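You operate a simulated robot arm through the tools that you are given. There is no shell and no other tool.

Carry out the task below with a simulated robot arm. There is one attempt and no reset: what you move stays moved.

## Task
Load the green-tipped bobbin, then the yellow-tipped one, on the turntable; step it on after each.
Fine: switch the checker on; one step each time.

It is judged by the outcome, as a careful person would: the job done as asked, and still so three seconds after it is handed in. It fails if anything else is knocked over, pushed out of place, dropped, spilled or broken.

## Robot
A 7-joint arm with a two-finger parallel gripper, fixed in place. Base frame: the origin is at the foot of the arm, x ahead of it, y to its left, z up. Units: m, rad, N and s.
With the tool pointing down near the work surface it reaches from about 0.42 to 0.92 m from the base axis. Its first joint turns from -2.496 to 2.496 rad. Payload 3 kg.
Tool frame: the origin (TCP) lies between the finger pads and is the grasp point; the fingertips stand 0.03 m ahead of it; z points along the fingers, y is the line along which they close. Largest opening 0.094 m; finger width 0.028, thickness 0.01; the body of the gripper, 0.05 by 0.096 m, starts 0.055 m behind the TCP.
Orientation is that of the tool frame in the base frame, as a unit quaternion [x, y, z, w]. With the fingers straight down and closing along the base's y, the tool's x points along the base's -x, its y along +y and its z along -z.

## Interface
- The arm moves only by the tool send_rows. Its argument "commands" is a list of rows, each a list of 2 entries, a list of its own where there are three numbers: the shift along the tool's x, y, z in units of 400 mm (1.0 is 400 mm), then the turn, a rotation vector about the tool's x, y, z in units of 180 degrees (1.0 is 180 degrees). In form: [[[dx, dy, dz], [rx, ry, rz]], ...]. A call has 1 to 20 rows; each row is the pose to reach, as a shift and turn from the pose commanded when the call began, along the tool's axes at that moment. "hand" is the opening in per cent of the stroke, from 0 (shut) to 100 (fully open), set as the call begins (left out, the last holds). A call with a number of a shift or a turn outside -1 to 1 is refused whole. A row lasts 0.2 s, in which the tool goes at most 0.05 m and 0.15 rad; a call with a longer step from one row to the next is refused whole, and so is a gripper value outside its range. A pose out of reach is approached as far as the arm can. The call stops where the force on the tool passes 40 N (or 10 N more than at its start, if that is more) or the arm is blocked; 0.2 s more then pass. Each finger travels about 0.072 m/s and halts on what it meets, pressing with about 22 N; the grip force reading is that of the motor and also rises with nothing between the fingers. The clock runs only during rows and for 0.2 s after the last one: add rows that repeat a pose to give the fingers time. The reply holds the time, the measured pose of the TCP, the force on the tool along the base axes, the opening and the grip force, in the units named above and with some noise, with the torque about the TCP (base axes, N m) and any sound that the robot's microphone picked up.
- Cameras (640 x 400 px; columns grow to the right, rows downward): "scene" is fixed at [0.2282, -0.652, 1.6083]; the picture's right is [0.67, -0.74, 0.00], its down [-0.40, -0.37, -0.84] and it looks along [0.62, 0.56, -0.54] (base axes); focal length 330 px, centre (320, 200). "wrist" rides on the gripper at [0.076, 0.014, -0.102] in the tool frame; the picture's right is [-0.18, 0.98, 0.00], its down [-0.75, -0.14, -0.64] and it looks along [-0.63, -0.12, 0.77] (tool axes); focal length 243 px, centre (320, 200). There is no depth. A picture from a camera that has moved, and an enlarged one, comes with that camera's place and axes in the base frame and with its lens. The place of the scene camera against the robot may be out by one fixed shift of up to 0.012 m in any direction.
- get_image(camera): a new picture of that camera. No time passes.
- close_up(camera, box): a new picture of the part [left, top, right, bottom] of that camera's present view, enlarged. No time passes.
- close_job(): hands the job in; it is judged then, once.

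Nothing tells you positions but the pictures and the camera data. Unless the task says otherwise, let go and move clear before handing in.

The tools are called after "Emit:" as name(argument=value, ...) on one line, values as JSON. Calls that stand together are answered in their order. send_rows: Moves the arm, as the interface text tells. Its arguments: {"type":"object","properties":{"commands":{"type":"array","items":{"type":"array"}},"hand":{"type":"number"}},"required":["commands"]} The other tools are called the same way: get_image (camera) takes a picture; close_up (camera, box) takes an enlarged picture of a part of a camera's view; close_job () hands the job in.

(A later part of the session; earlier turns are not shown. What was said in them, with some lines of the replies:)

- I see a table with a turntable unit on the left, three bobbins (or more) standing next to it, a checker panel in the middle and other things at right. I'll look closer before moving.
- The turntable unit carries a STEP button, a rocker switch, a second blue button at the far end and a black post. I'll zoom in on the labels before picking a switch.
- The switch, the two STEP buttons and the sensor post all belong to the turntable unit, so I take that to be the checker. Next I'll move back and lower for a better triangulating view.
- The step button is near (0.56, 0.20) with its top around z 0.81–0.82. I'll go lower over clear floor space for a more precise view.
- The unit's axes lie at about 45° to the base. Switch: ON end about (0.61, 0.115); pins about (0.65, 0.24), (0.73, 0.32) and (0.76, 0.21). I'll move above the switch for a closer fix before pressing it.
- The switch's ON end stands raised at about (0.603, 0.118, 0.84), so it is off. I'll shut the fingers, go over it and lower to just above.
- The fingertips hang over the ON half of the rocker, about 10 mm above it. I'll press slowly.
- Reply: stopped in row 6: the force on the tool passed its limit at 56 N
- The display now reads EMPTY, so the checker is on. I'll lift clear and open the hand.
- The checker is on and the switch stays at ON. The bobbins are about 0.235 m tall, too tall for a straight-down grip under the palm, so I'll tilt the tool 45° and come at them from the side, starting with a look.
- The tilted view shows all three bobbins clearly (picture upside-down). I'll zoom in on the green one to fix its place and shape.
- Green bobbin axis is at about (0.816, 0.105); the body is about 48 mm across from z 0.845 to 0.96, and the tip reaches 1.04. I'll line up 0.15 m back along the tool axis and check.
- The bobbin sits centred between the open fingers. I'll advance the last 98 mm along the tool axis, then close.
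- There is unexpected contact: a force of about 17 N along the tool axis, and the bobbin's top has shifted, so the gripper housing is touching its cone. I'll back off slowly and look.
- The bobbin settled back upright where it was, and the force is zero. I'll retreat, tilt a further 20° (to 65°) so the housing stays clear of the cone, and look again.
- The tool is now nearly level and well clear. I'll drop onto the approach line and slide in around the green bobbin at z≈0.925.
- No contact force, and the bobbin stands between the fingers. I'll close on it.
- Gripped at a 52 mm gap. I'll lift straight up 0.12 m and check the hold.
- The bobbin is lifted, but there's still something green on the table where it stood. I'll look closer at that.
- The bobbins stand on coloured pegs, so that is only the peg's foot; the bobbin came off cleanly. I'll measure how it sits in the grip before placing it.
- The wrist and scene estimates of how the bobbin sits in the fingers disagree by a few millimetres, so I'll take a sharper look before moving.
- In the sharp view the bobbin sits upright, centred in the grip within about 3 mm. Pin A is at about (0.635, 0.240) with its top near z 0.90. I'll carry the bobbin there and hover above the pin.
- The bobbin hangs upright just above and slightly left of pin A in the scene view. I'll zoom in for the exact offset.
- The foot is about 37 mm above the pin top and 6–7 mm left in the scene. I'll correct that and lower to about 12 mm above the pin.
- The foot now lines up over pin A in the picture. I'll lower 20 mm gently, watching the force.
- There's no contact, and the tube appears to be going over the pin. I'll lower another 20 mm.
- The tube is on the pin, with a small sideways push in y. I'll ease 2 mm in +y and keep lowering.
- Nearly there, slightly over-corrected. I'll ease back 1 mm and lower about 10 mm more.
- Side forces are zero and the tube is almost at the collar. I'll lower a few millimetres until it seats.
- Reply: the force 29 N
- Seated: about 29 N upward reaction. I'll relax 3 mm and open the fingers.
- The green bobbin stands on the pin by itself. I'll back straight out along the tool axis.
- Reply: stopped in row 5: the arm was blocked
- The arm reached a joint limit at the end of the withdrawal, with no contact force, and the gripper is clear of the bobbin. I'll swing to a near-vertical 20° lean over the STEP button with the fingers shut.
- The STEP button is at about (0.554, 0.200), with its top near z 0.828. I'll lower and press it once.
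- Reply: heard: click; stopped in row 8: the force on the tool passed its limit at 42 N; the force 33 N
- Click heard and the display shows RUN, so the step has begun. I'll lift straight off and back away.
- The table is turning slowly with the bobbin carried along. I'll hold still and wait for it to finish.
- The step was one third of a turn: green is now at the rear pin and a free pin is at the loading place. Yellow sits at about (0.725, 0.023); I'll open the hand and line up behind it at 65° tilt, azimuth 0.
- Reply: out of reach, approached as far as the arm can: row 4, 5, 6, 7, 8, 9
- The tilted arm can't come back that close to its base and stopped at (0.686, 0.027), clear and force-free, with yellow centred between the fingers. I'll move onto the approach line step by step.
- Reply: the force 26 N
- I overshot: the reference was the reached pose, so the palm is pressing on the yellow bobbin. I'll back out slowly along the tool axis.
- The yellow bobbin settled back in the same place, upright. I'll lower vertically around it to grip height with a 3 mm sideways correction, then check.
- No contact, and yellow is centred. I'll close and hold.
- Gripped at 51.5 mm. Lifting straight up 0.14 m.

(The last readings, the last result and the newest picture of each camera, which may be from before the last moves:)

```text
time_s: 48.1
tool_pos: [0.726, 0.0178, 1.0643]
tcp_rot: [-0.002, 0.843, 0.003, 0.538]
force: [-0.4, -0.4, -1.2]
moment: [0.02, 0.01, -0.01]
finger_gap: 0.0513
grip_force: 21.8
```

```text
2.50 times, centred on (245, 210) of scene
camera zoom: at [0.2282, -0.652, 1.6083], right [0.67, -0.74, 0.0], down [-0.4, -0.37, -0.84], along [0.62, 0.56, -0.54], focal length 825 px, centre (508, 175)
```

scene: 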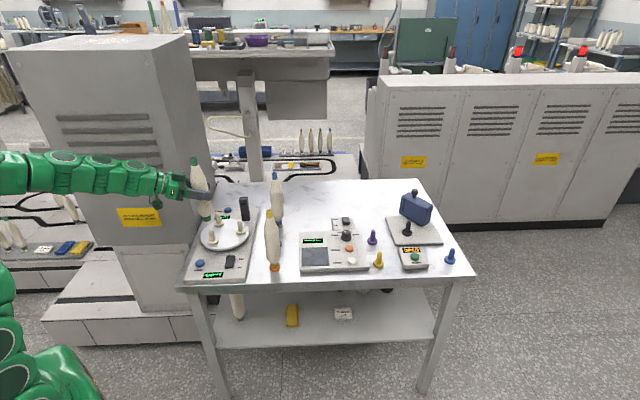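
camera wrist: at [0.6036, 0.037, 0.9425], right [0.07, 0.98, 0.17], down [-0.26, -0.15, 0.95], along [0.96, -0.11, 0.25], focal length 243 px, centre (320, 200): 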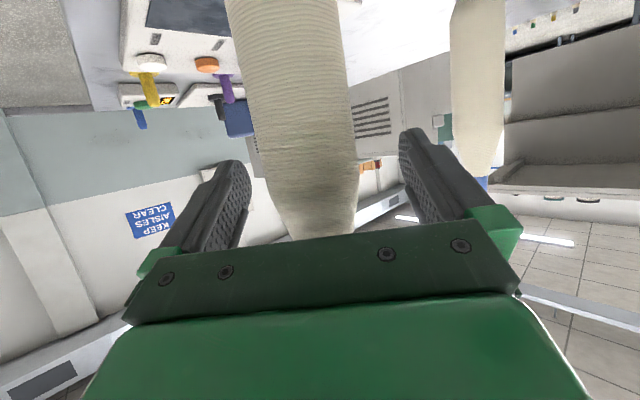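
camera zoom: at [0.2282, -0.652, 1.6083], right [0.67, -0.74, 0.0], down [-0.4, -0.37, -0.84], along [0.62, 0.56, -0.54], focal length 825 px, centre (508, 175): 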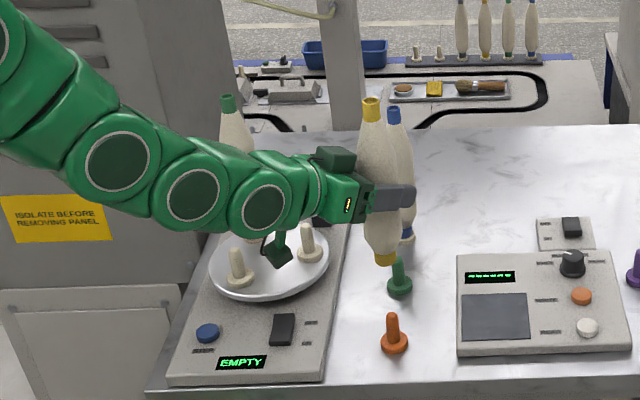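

Both pegs still stand. I'll carry yellow to above the front pin, turning the wrist back to the azimuth that worked for green.

Emit:
send_rows(commands=[[[0.0119, 0.0683, -0.0256], [0.0157, 0, 0.0073]], [[0.0239, 0.1366, -0.0512], [0.0315, 0, 0.0147]], [[0.0358, 0.2049, -0.0767], [0.0472, 0, 0.022]], [[0.0477, 0.2732, -0.1023], [0.063, 0, 0.0294]], [[0.0596, 0.3414, -0.1279], [0.0787, 0, 0.0367]], [[0.0716, 0.4097, -0.1535], [0.0944, 0, 0.044]], [[0.0835, 0.478, -0.179], [0.1102, 0, 0.0514]], [[0.0954, 0.5463, -0.2046], [0.1259, 0, 0.0587]], [[0.0954, 0.5463, -0.2046], [0.1259, 0, 0.0587]], [[0.0954, 0.5463, -0.2046], [0.1259, 0, 0.0587]]])

Emit:
close_up(camera="scene", box=[180, 130, 310, 290])

Emit:
close_up(camera="scene", box=[190, 195, 238, 225])

Emit:
close_up(camera="scene", box=[190, 220, 238, 250])

```text
time_s: 50.3
tool_pos: [0.6324, 0.2372, 1.0644]
tcp_rot: [0.181, 0.823, -0.114, 0.525]
force: [0.0, -0.4, -0.4]
moment: [0.04, -0.01, 0.0]
finger_gap: 0.0517
grip_force: 21.8
out of reach, approached as far as the arm can: row 6
```

```text
2.50 times, centred on (245, 210) of scene
camera zoom: at [0.2282, -0.652, 1.6083], right [0.67, -0.74, 0.0], down [-0.4, -0.37, -0.84], along [0.62, 0.56, -0.54], focal length 825 px, centre (508, 175)
```

zoom: 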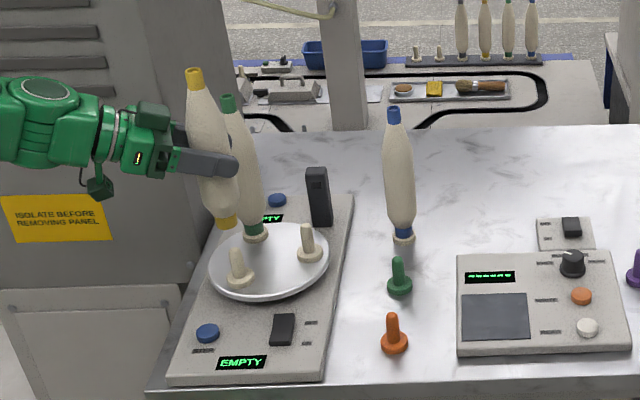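

```text
13.33 times, centred on (214, 210) of scene
camera zoom: at [0.2282, -0.652, 1.6083], right [0.67, -0.74, 0.0], down [-0.4, -0.37, -0.84], along [0.62, 0.56, -0.54], focal length 4401 px, centre (1733, 67)
```

zoom: 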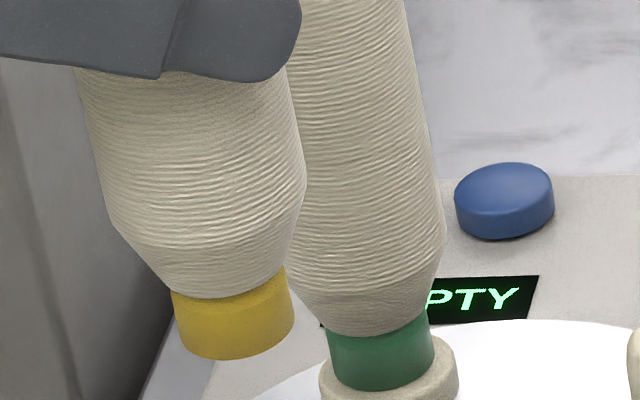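

```text
13.33 times, centred on (214, 235) of scene
camera zoom: at [0.2282, -0.652, 1.6083], right [0.67, -0.74, 0.0], down [-0.4, -0.37, -0.84], along [0.62, 0.56, -0.54], focal length 4401 px, centre (1733, -267)
```

zoom: 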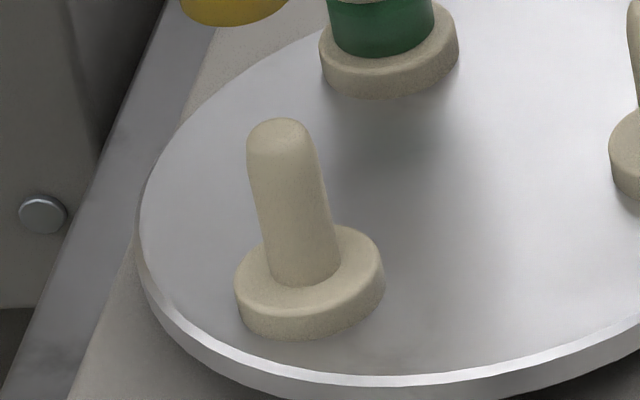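

Yellow hangs over the front pin, needing only about 4 mm of correction. I'll apply that and lower 25 mm.

Emit:
send_rows(commands=[[[0.0175, 0.002, 0.0119], [0, 0, 0]], [[0.035, 0.0041, 0.0238], [0, 0, 0]], [[0.0525, 0.0061, 0.0357], [0, 0, 0]], [[0.0525, 0.0061, 0.0357], [0, 0, 0]]])

Emit:
close_up(camera="scene", box=[190, 220, 238, 250])

```text
time_s: 51.3
tool_pos: [0.6396, 0.2387, 1.0407]
tcp_rot: [0.181, 0.824, -0.113, 0.524]
force: [-0.2, -0.4, -1.4]
moment: [0.01, 0.03, -0.01]
finger_gap: 0.0517
grip_force: 21.9
```

```text
13.33 times, centred on (214, 235) of scene
camera zoom: at [0.2282, -0.652, 1.6083], right [0.67, -0.74, 0.0], down [-0.4, -0.37, -0.84], along [0.62, 0.56, -0.54], focal length 4401 px, centre (1733, -267)
```

zoom: 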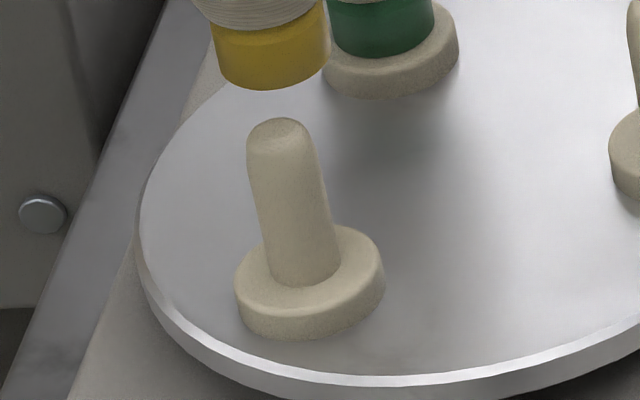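

It's now about 2 mm too far right compared with green at this stage. I'll correct and lower another 20 mm onto the pin.

Emit:
send_rows(commands=[[[0.0028, -0.0026, -0.0065], [0, 0, 0]], [[0.0142, -0.0026, -0.0011], [0, 0, 0]], [[0.0255, -0.0026, 0.0043], [0, 0, 0]], [[0.0369, -0.0026, 0.0096], [0, 0, 0]], [[0.0482, -0.0026, 0.015], [0, 0, 0]], [[0.0482, -0.0026, 0.015], [0, 0, 0]]])

Emit:
close_up(camera="scene", box=[190, 215, 238, 245])

```text
time_s: 52.7
tool_pos: [0.6369, 0.2382, 1.0202]
tcp_rot: [0.182, 0.823, -0.114, 0.525]
force: [0.8, 0.0, -1.0]
moment: [0.0, 0.02, 0.05]
finger_gap: 0.0516
grip_force: 22.3
```

```text
13.33 times, centred on (214, 230) of scene
camera zoom: at [0.2282, -0.652, 1.6083], right [0.67, -0.74, 0.0], down [-0.4, -0.37, -0.84], along [0.62, 0.56, -0.54], focal length 4401 px, centre (1733, -200)
```

zoom: 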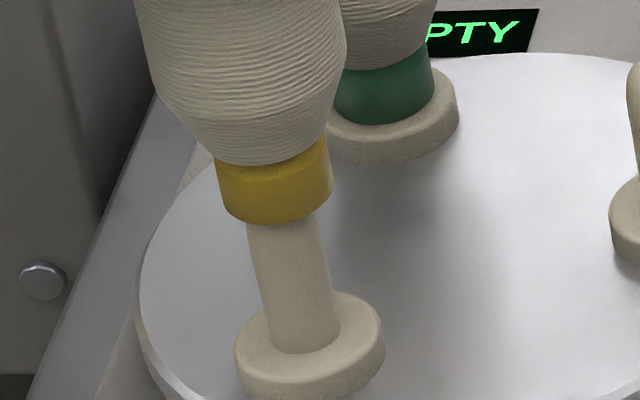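

That matches green's final alignment. I'll keep lowering 20 mm, watching the force.

Emit:
send_rows(commands=[[[0.0113, 0, 0.0053], [0, 0, 0]], [[0.0227, 0, 0.0106], [0, 0, 0]], [[0.034, 0, 0.0158], [0, 0, 0]], [[0.0453, 0, 0.0211], [0, 0, 0]], [[0.0453, 0, 0.0211], [0, 0, 0]]])

Emit:
close_up(camera="scene", box=[190, 215, 238, 245])

```text
time_s: 53.9
tool_pos: [0.6381, 0.2393, 1.0]
tcp_rot: [0.181, 0.824, -0.113, 0.525]
force: [-2.2, -1.4, 0.0]
moment: [-0.15, 0.21, -0.04]
finger_gap: 0.0515
grip_force: 22.3
```

```text
13.33 times, centred on (214, 230) of scene
camera zoom: at [0.2282, -0.652, 1.6083], right [0.67, -0.74, 0.0], down [-0.4, -0.37, -0.84], along [0.62, 0.56, -0.54], focal length 4401 px, centre (1733, -200)
```

zoom: 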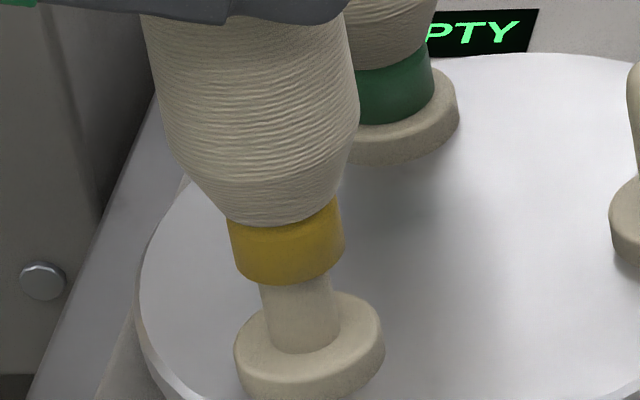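

It's on the pin with a tiny side push. I'll make a slight correction and lower 18 mm more.

Emit:
send_rows(commands=[[[0.0005, -0.0015, -0.0008], [0, 0, 0]], [[0.0107, -0.0015, 0.004], [0, 0, 0]], [[0.0209, -0.0015, 0.0087], [0, 0, 0]], [[0.0311, -0.0015, 0.0135], [0, 0, 0]], [[0.0413, -0.0015, 0.0182], [0, 0, 0]], [[0.0413, -0.0015, 0.0182], [0, 0, 0]]])

Emit:
close_up(camera="scene", box=[190, 215, 238, 245])

```text
time_s: 55.3
tool_pos: [0.6381, 0.2384, 0.9826]
tcp_rot: [0.181, 0.824, -0.114, 0.525]
force: [-2.9, -0.2, -2.5]
moment: [0.02, 0.24, -0.02]
finger_gap: 0.0516
grip_force: 22.5
```

```text
13.33 times, centred on (214, 230) of scene
camera zoom: at [0.2282, -0.652, 1.6083], right [0.67, -0.74, 0.0], down [-0.4, -0.37, -0.84], along [0.62, 0.56, -0.54], focal length 4401 px, centre (1733, -200)
```

zoom: 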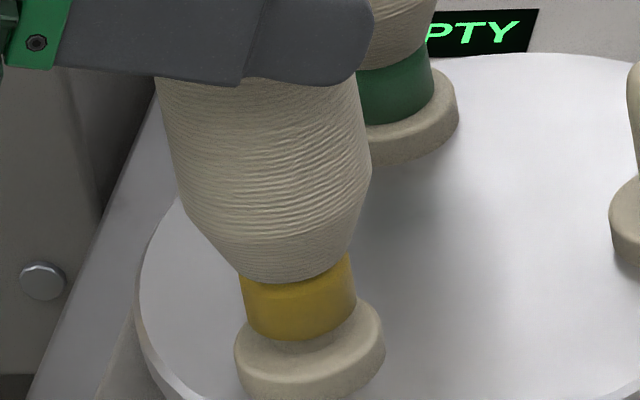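

Almost seated. I'll take the last 9 mm in small steps.

Emit:
send_rows(commands=[[[0.0008, -0.0008, -0.0016], [0, 0, 0]], [[0.0076, -0.0008, 0.0016], [0, 0, 0]], [[0.0144, -0.0008, 0.0047], [0, 0, 0]], [[0.0178, -0.0008, 0.0063], [0, 0, 0]], [[0.0201, -0.0008, 0.0074], [0, 0, 0]], [[0.0201, -0.0008, 0.0074], [0, 0, 0]]])

Emit:
close_up(camera="scene", box=[190, 215, 238, 245])

```text
time_s: 56.7
tool_pos: [0.6376, 0.2378, 0.9743]
tcp_rot: [0.18, 0.824, -0.113, 0.526]
force: [-3.6, 0.4, 28.5]
moment: [-0.04, 0.09, -0.02]
finger_gap: 0.0518
grip_force: 22.0
```

```text
13.33 times, centred on (214, 230) of scene
camera zoom: at [0.2282, -0.652, 1.6083], right [0.67, -0.74, 0.0], down [-0.4, -0.37, -0.84], along [0.62, 0.56, -0.54], focal length 4401 px, centre (1733, -200)
```

zoom: 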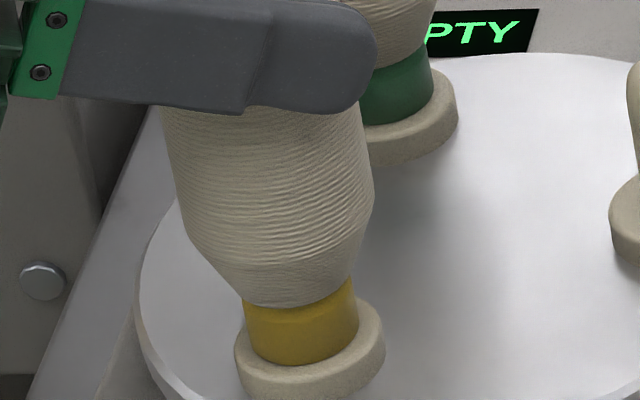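

Seated, as with green. I'll relax 3 mm and open to 80 %, which keeps the outer finger well away from the green bobbin.

Emit:
send_rows(commands=[[[-0.0068, 0, -0.0032], [0, 0, 0]], [[-0.0068, 0, -0.0032], [0, 0, 0]]])

Emit:
send_rows(commands=[[[0, 0, 0], [0, 0, 0]], [[0, 0, 0], [0, 0, 0]], [[0, 0, 0], [0, 0, 0]]], hand=80)

Emit:
get_image(camera="wrist")

Emit:
close_up(camera="scene", box=[170, 150, 266, 260])

```text
time_s: 57.3
tool_pos: [0.6353, 0.2386, 0.976]
tcp_rot: [0.181, 0.824, -0.114, 0.524]
force: [0.3, -0.3, -1.9]
moment: [0.0, 0.01, 0.01]
finger_gap: 0.0514
grip_force: 21.9
```

```text
time_s: 58.1
tool_pos: [0.6375, 0.2373, 0.9771]
tcp_rot: [0.182, 0.824, -0.114, 0.525]
force: [0.6, 0.1, 0.7]
moment: [-0.02, 0.01, 0.01]
finger_gap: 0.0752
grip_force: 0.0
```

```text
taken
camera wrist: at [0.529, 0.303, 0.9502], right [0.48, 0.86, 0.17], down [-0.3, -0.02, 0.95], along [0.82, -0.51, 0.25], focal length 243 px, centre (320, 200)
```

wrist: 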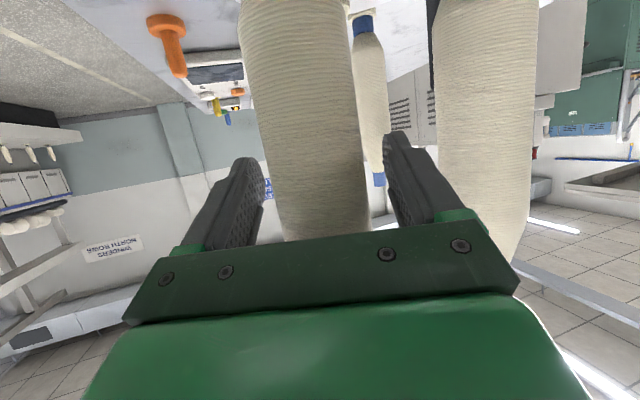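

```text
3.64 times, centred on (218, 205) of scene
camera zoom: at [0.2282, -0.652, 1.6083], right [0.67, -0.74, 0.0], down [-0.4, -0.37, -0.84], along [0.62, 0.56, -0.54], focal length 1200 px, centre (691, 182)
```

zoom: 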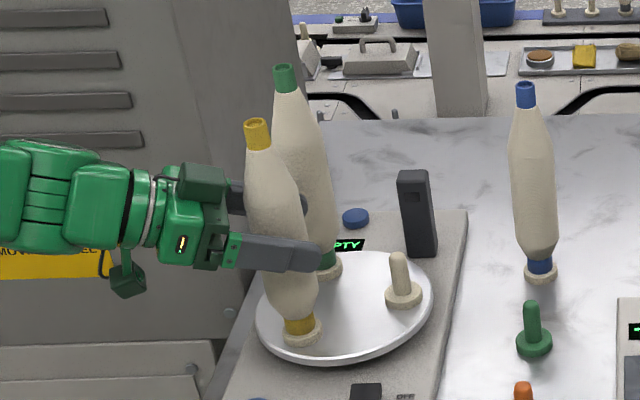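

Yellow stands free on its pin. I'll back out along the tool axis, a bit shorter than last time.

Emit:
send_rows(commands=[[[0, 0, -0.06], [0, 0, 0]], [[0, 0, -0.12], [0, 0, 0]], [[0, 0, -0.18], [0, 0, 0]], [[0, 0, -0.22], [0, 0, 0]], [[0, 0, -0.22], [0, 0, 0]]])

Emit:
close_up(camera="scene", box=[150, 150, 310, 290])

```text
time_s: 59.3
tool_pos: [0.5653, 0.271, 1.0135]
tcp_rot: [0.181, 0.823, -0.114, 0.526]
force: [1.4, 0.6, 0.0]
moment: [0.01, -0.01, -0.03]
finger_gap: 0.0753
grip_force: 0.1
```

```text
2.86 times, centred on (230, 220) of scene
camera zoom: at [0.2282, -0.652, 1.6083], right [0.67, -0.74, 0.0], down [-0.4, -0.37, -0.84], along [0.62, 0.56, -0.54], focal length 943 px, centre (577, 143)
```

zoom: 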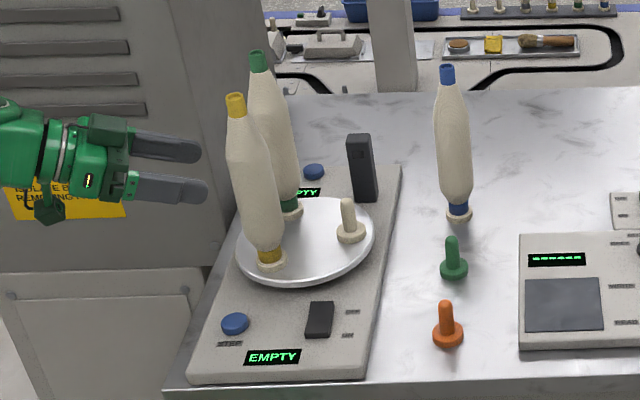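

Both bobbins stand on the table and the gripper is clear. I'll swing back to the near-vertical pressing pose, easing away from the bobbin, with the fingers shut.

Emit:
send_rows(commands=[[[0, 0, 0], [-0.0136, 0.035, -0.0148]], [[0, -0.01, -0.005], [-0.0271, 0.0699, -0.0297]], [[0.005, -0.03, -0.015], [-0.0407, 0.1049, -0.0445]], [[0.01, -0.05, -0.025], [-0.0543, 0.1398, -0.0594]], [[0.015, -0.07, -0.035], [-0.0679, 0.1748, -0.0742]], [[0.02, -0.09, -0.045], [-0.0814, 0.2097, -0.0891]], [[0.0247, -0.11, -0.0541], [-0.095, 0.2447, -0.1039]], [[0.0247, -0.11, -0.0541], [-0.095, 0.2447, -0.1039]]], hand=0)

Emit:
get_image(camera="wrist")

Emit:
close_up(camera="scene", box=[150, 150, 310, 290])

```text
time_s: 61.1
tool_pos: [0.5235, 0.2409, 1.0138]
tcp_rot: [-0.001, 0.985, 0.002, 0.175]
force: [0.2, 0.1, 0.2]
moment: [0.0, -0.02, -0.02]
finger_gap: 0.0
grip_force: 22.3
```

```text
taken
camera wrist: at [0.4175, 0.2546, 1.0831], right [0.17, 0.98, 0.07], down [0.49, -0.14, 0.86], along [0.86, -0.12, -0.5], focal length 243 px, centre (320, 200)
```

wrist: 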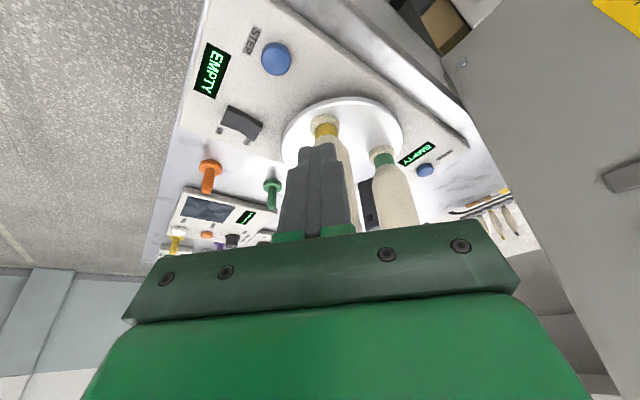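

```text
2.86 times, centred on (230, 220) of scene
camera zoom: at [0.2282, -0.652, 1.6083], right [0.67, -0.74, 0.0], down [-0.4, -0.37, -0.84], along [0.62, 0.56, -0.54], focal length 943 px, centre (577, 143)
```

zoom: 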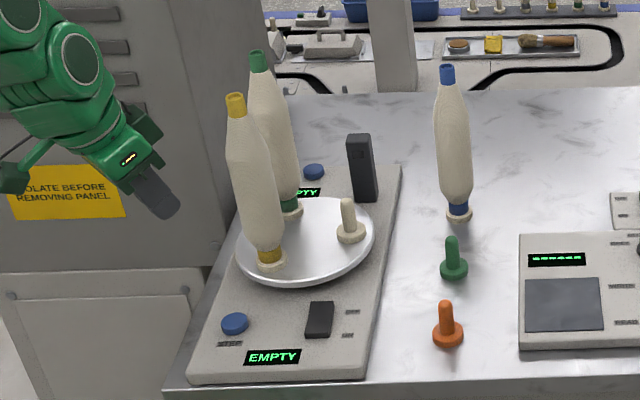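

I'll move over the STEP button, lower to just above it, then press once.

Emit:
send_rows(commands=[[[0.0093, -0.025, 0.0825], [0, 0, 0]], [[0.0187, -0.05, 0.165], [0, 0, 0]], [[0.028, -0.075, 0.2475], [0, 0, 0]], [[0.0374, -0.0998, 0.33], [0, 0, 0]], [[0.0374, -0.0998, 0.33], [0, 0, 0]]])

Emit:
get_image(camera="wrist")

```text
time_s: 62.3
tool_pos: [0.5575, 0.2008, 0.8852]
tcp_rot: [0.0, 0.984, 0.001, 0.177]
force: [0.0, -0.1, 0.2]
moment: [0.0, -0.01, 0.0]
finger_gap: 0.0
grip_force: 22.3
```

```text
taken
camera wrist: at [0.4508, 0.214, 0.9542], right [0.17, 0.98, 0.07], down [0.48, -0.14, 0.86], along [0.86, -0.12, -0.5], focal length 243 px, centre (320, 200)
```

wrist: 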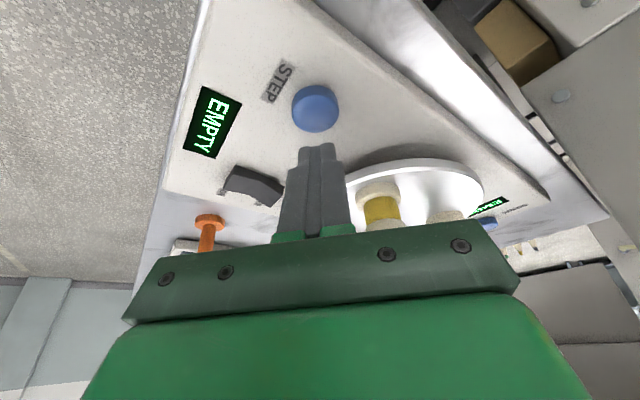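

The fingertips are right over the button. Pressing once, slowly.

Emit:
send_rows(commands=[[[0.0104, 0, 0.0282], [0, 0, 0]], [[0.0125, 0, 0.034], [0, 0, 0]], [[0.0147, 0, 0.0399], [0, 0, 0]], [[0.0168, 0, 0.0458], [0, 0, 0]], [[0.019, 0, 0.0516], [0, 0, 0]], [[0.0211, 0, 0.0575], [0, 0, 0]], [[0.0233, 0, 0.0633], [0, 0, 0]], [[0.0254, 0, 0.0692], [0, 0, 0]], [[0.0276, 0, 0.0751], [0, 0, 0]]])

Emit:
close_up(camera="scene", box=[150, 150, 310, 290])

```text
time_s: 64.0
tool_pos: [0.5581, 0.2014, 0.8599]
tcp_rot: [0.0, 0.984, 0.002, 0.18]
force: [-9.2, -5.8, 33.8]
moment: [-0.2, 0.39, 0.07]
finger_gap: 0.0
grip_force: 21.9
heard: click
stopped in row 8: the force on the tool passed its limit at 43 N (the readings are from after the stop); the commanded pose is now the measured one
```

```text
2.86 times, centred on (230, 220) of scene
camera zoom: at [0.2282, -0.652, 1.6083], right [0.67, -0.74, 0.0], down [-0.4, -0.37, -0.84], along [0.62, 0.56, -0.54], focal length 943 px, centre (577, 143)
```

zoom: 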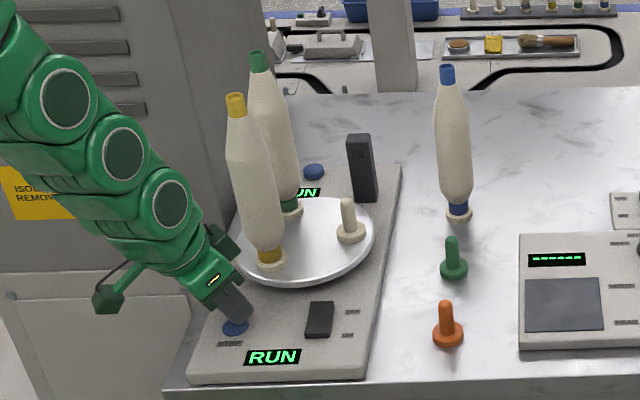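

Click, and RUN again: the second step has started. I'll lift off and back away while it turns.

Emit:
send_rows(commands=[[[-0.02, 0, -0.05], [0, 0, 0]], [[-0.03, 0, -0.11], [0, 0, 0]], [[0.0, 0, -0.2], [0, 0, 0]], [[0.05, 0, -0.28], [0, 0, 0]], [[0.1, 0, -0.36], [0, 0, 0]], [[0.1, 0, -0.36], [0, 0, 0]], [[0.1, 0, -0.36], [0, 0, 0]], [[0.1, 0, -0.36], [0, 0, 0]], [[0.1, 0, -0.36], [0, 0, 0]], [[0.1, 0, -0.36], [0, 0, 0]], [[0.1, 0, -0.36], [0, 0, 0]], [[0.1, 0, -0.36], [0, 0, 0]], [[0.1, 0, -0.36], [0, 0, 0]], [[0.1, 0, -0.36], [0, 0, 0]], [[0.1, 0, -0.36], [0, 0, 0]], [[0.1, 0, -0.36], [0, 0, 0]], [[0.1, 0, -0.36], [0, 0, 0]], [[0.1, 0, -0.36], [0, 0, 0]], [[0.1, 0, -0.36], [0, 0, 0]], [[0.1, 0, -0.36], [0, 0, 0]]])

Emit:
close_up(camera="scene", box=[150, 150, 310, 290])

Emit:
get_image(camera="scene")

Emit:
get_image(camera="wrist")

```text
time_s: 68.2
tool_pos: [0.469, 0.2008, 0.9804]
tcp_rot: [-0.001, 0.984, 0.002, 0.178]
force: [0.4, 0.6, 0.5]
moment: [-0.02, 0.02, -0.01]
finger_gap: 0.0
grip_force: 22.0
```

```text
2.86 times, centred on (230, 220) of scene
camera zoom: at [0.2282, -0.652, 1.6083], right [0.67, -0.74, 0.0], down [-0.4, -0.37, -0.84], along [0.62, 0.56, -0.54], focal length 943 px, centre (577, 143)
```

zoom: 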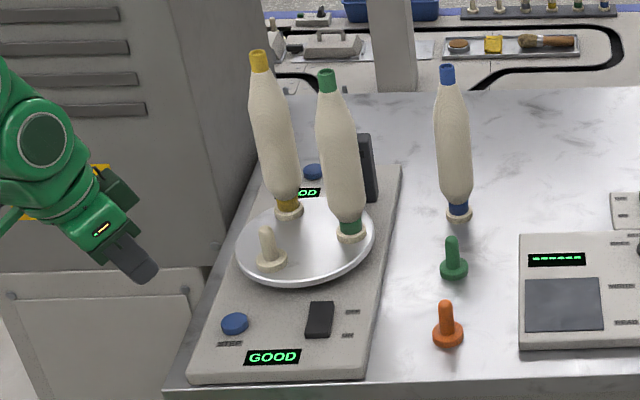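

```text
taken
```

scene: 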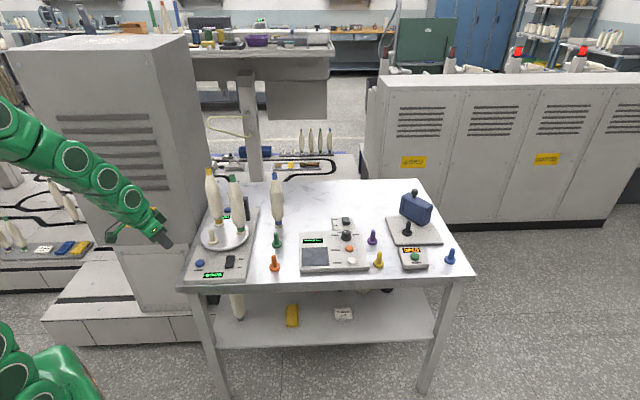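

```text
taken
camera wrist: at [0.3625, 0.2142, 1.0493], right [0.17, 0.98, 0.07], down [0.48, -0.14, 0.86], along [0.86, -0.12, -0.5], focal length 243 px, centre (320, 200)
```

wrist: 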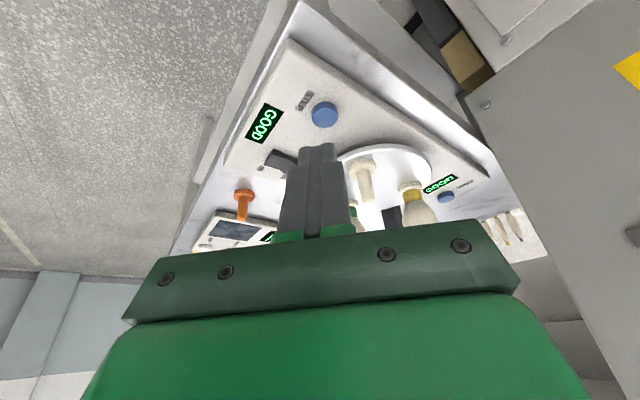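

The display reads GOOD. Green and yellow stand upright on the turntable after one step each, the pegs and other bobbin are in place, the checker is on, and the arm is clear with nothing held. I'm handing the job in.

Emit:
close_job()

```text
The job is handed in.
```

The job is done and handed in. I switched the checker on, then loaded the green-tipped bobbin and the yellow-tipped one. The turntable was stepped once after each.

- **End state:** both bobbins stand upright on their pins, and the checker display reads GOOD. The blue-tipped bobbin, the empty pegs and everything else on the table are where they were. The arm is clear and holding nothing.
- **Switch used:** I took "the checker" to mean the ON/OFF switch on the turntable unit. The display changed from dashes to EMPTY when I pressed it.
- **Contact with the bobbins:** the gripper pushed against each bobbin once while lining up for the grip, about 17 N on green and 26 N on yellow. Both settled back upright in the same place, and I saw no damage.
- **Arm limit:** the arm stopped short once while backing away from the green bobbin, with no force on the tool. I took it to be a joint limit.
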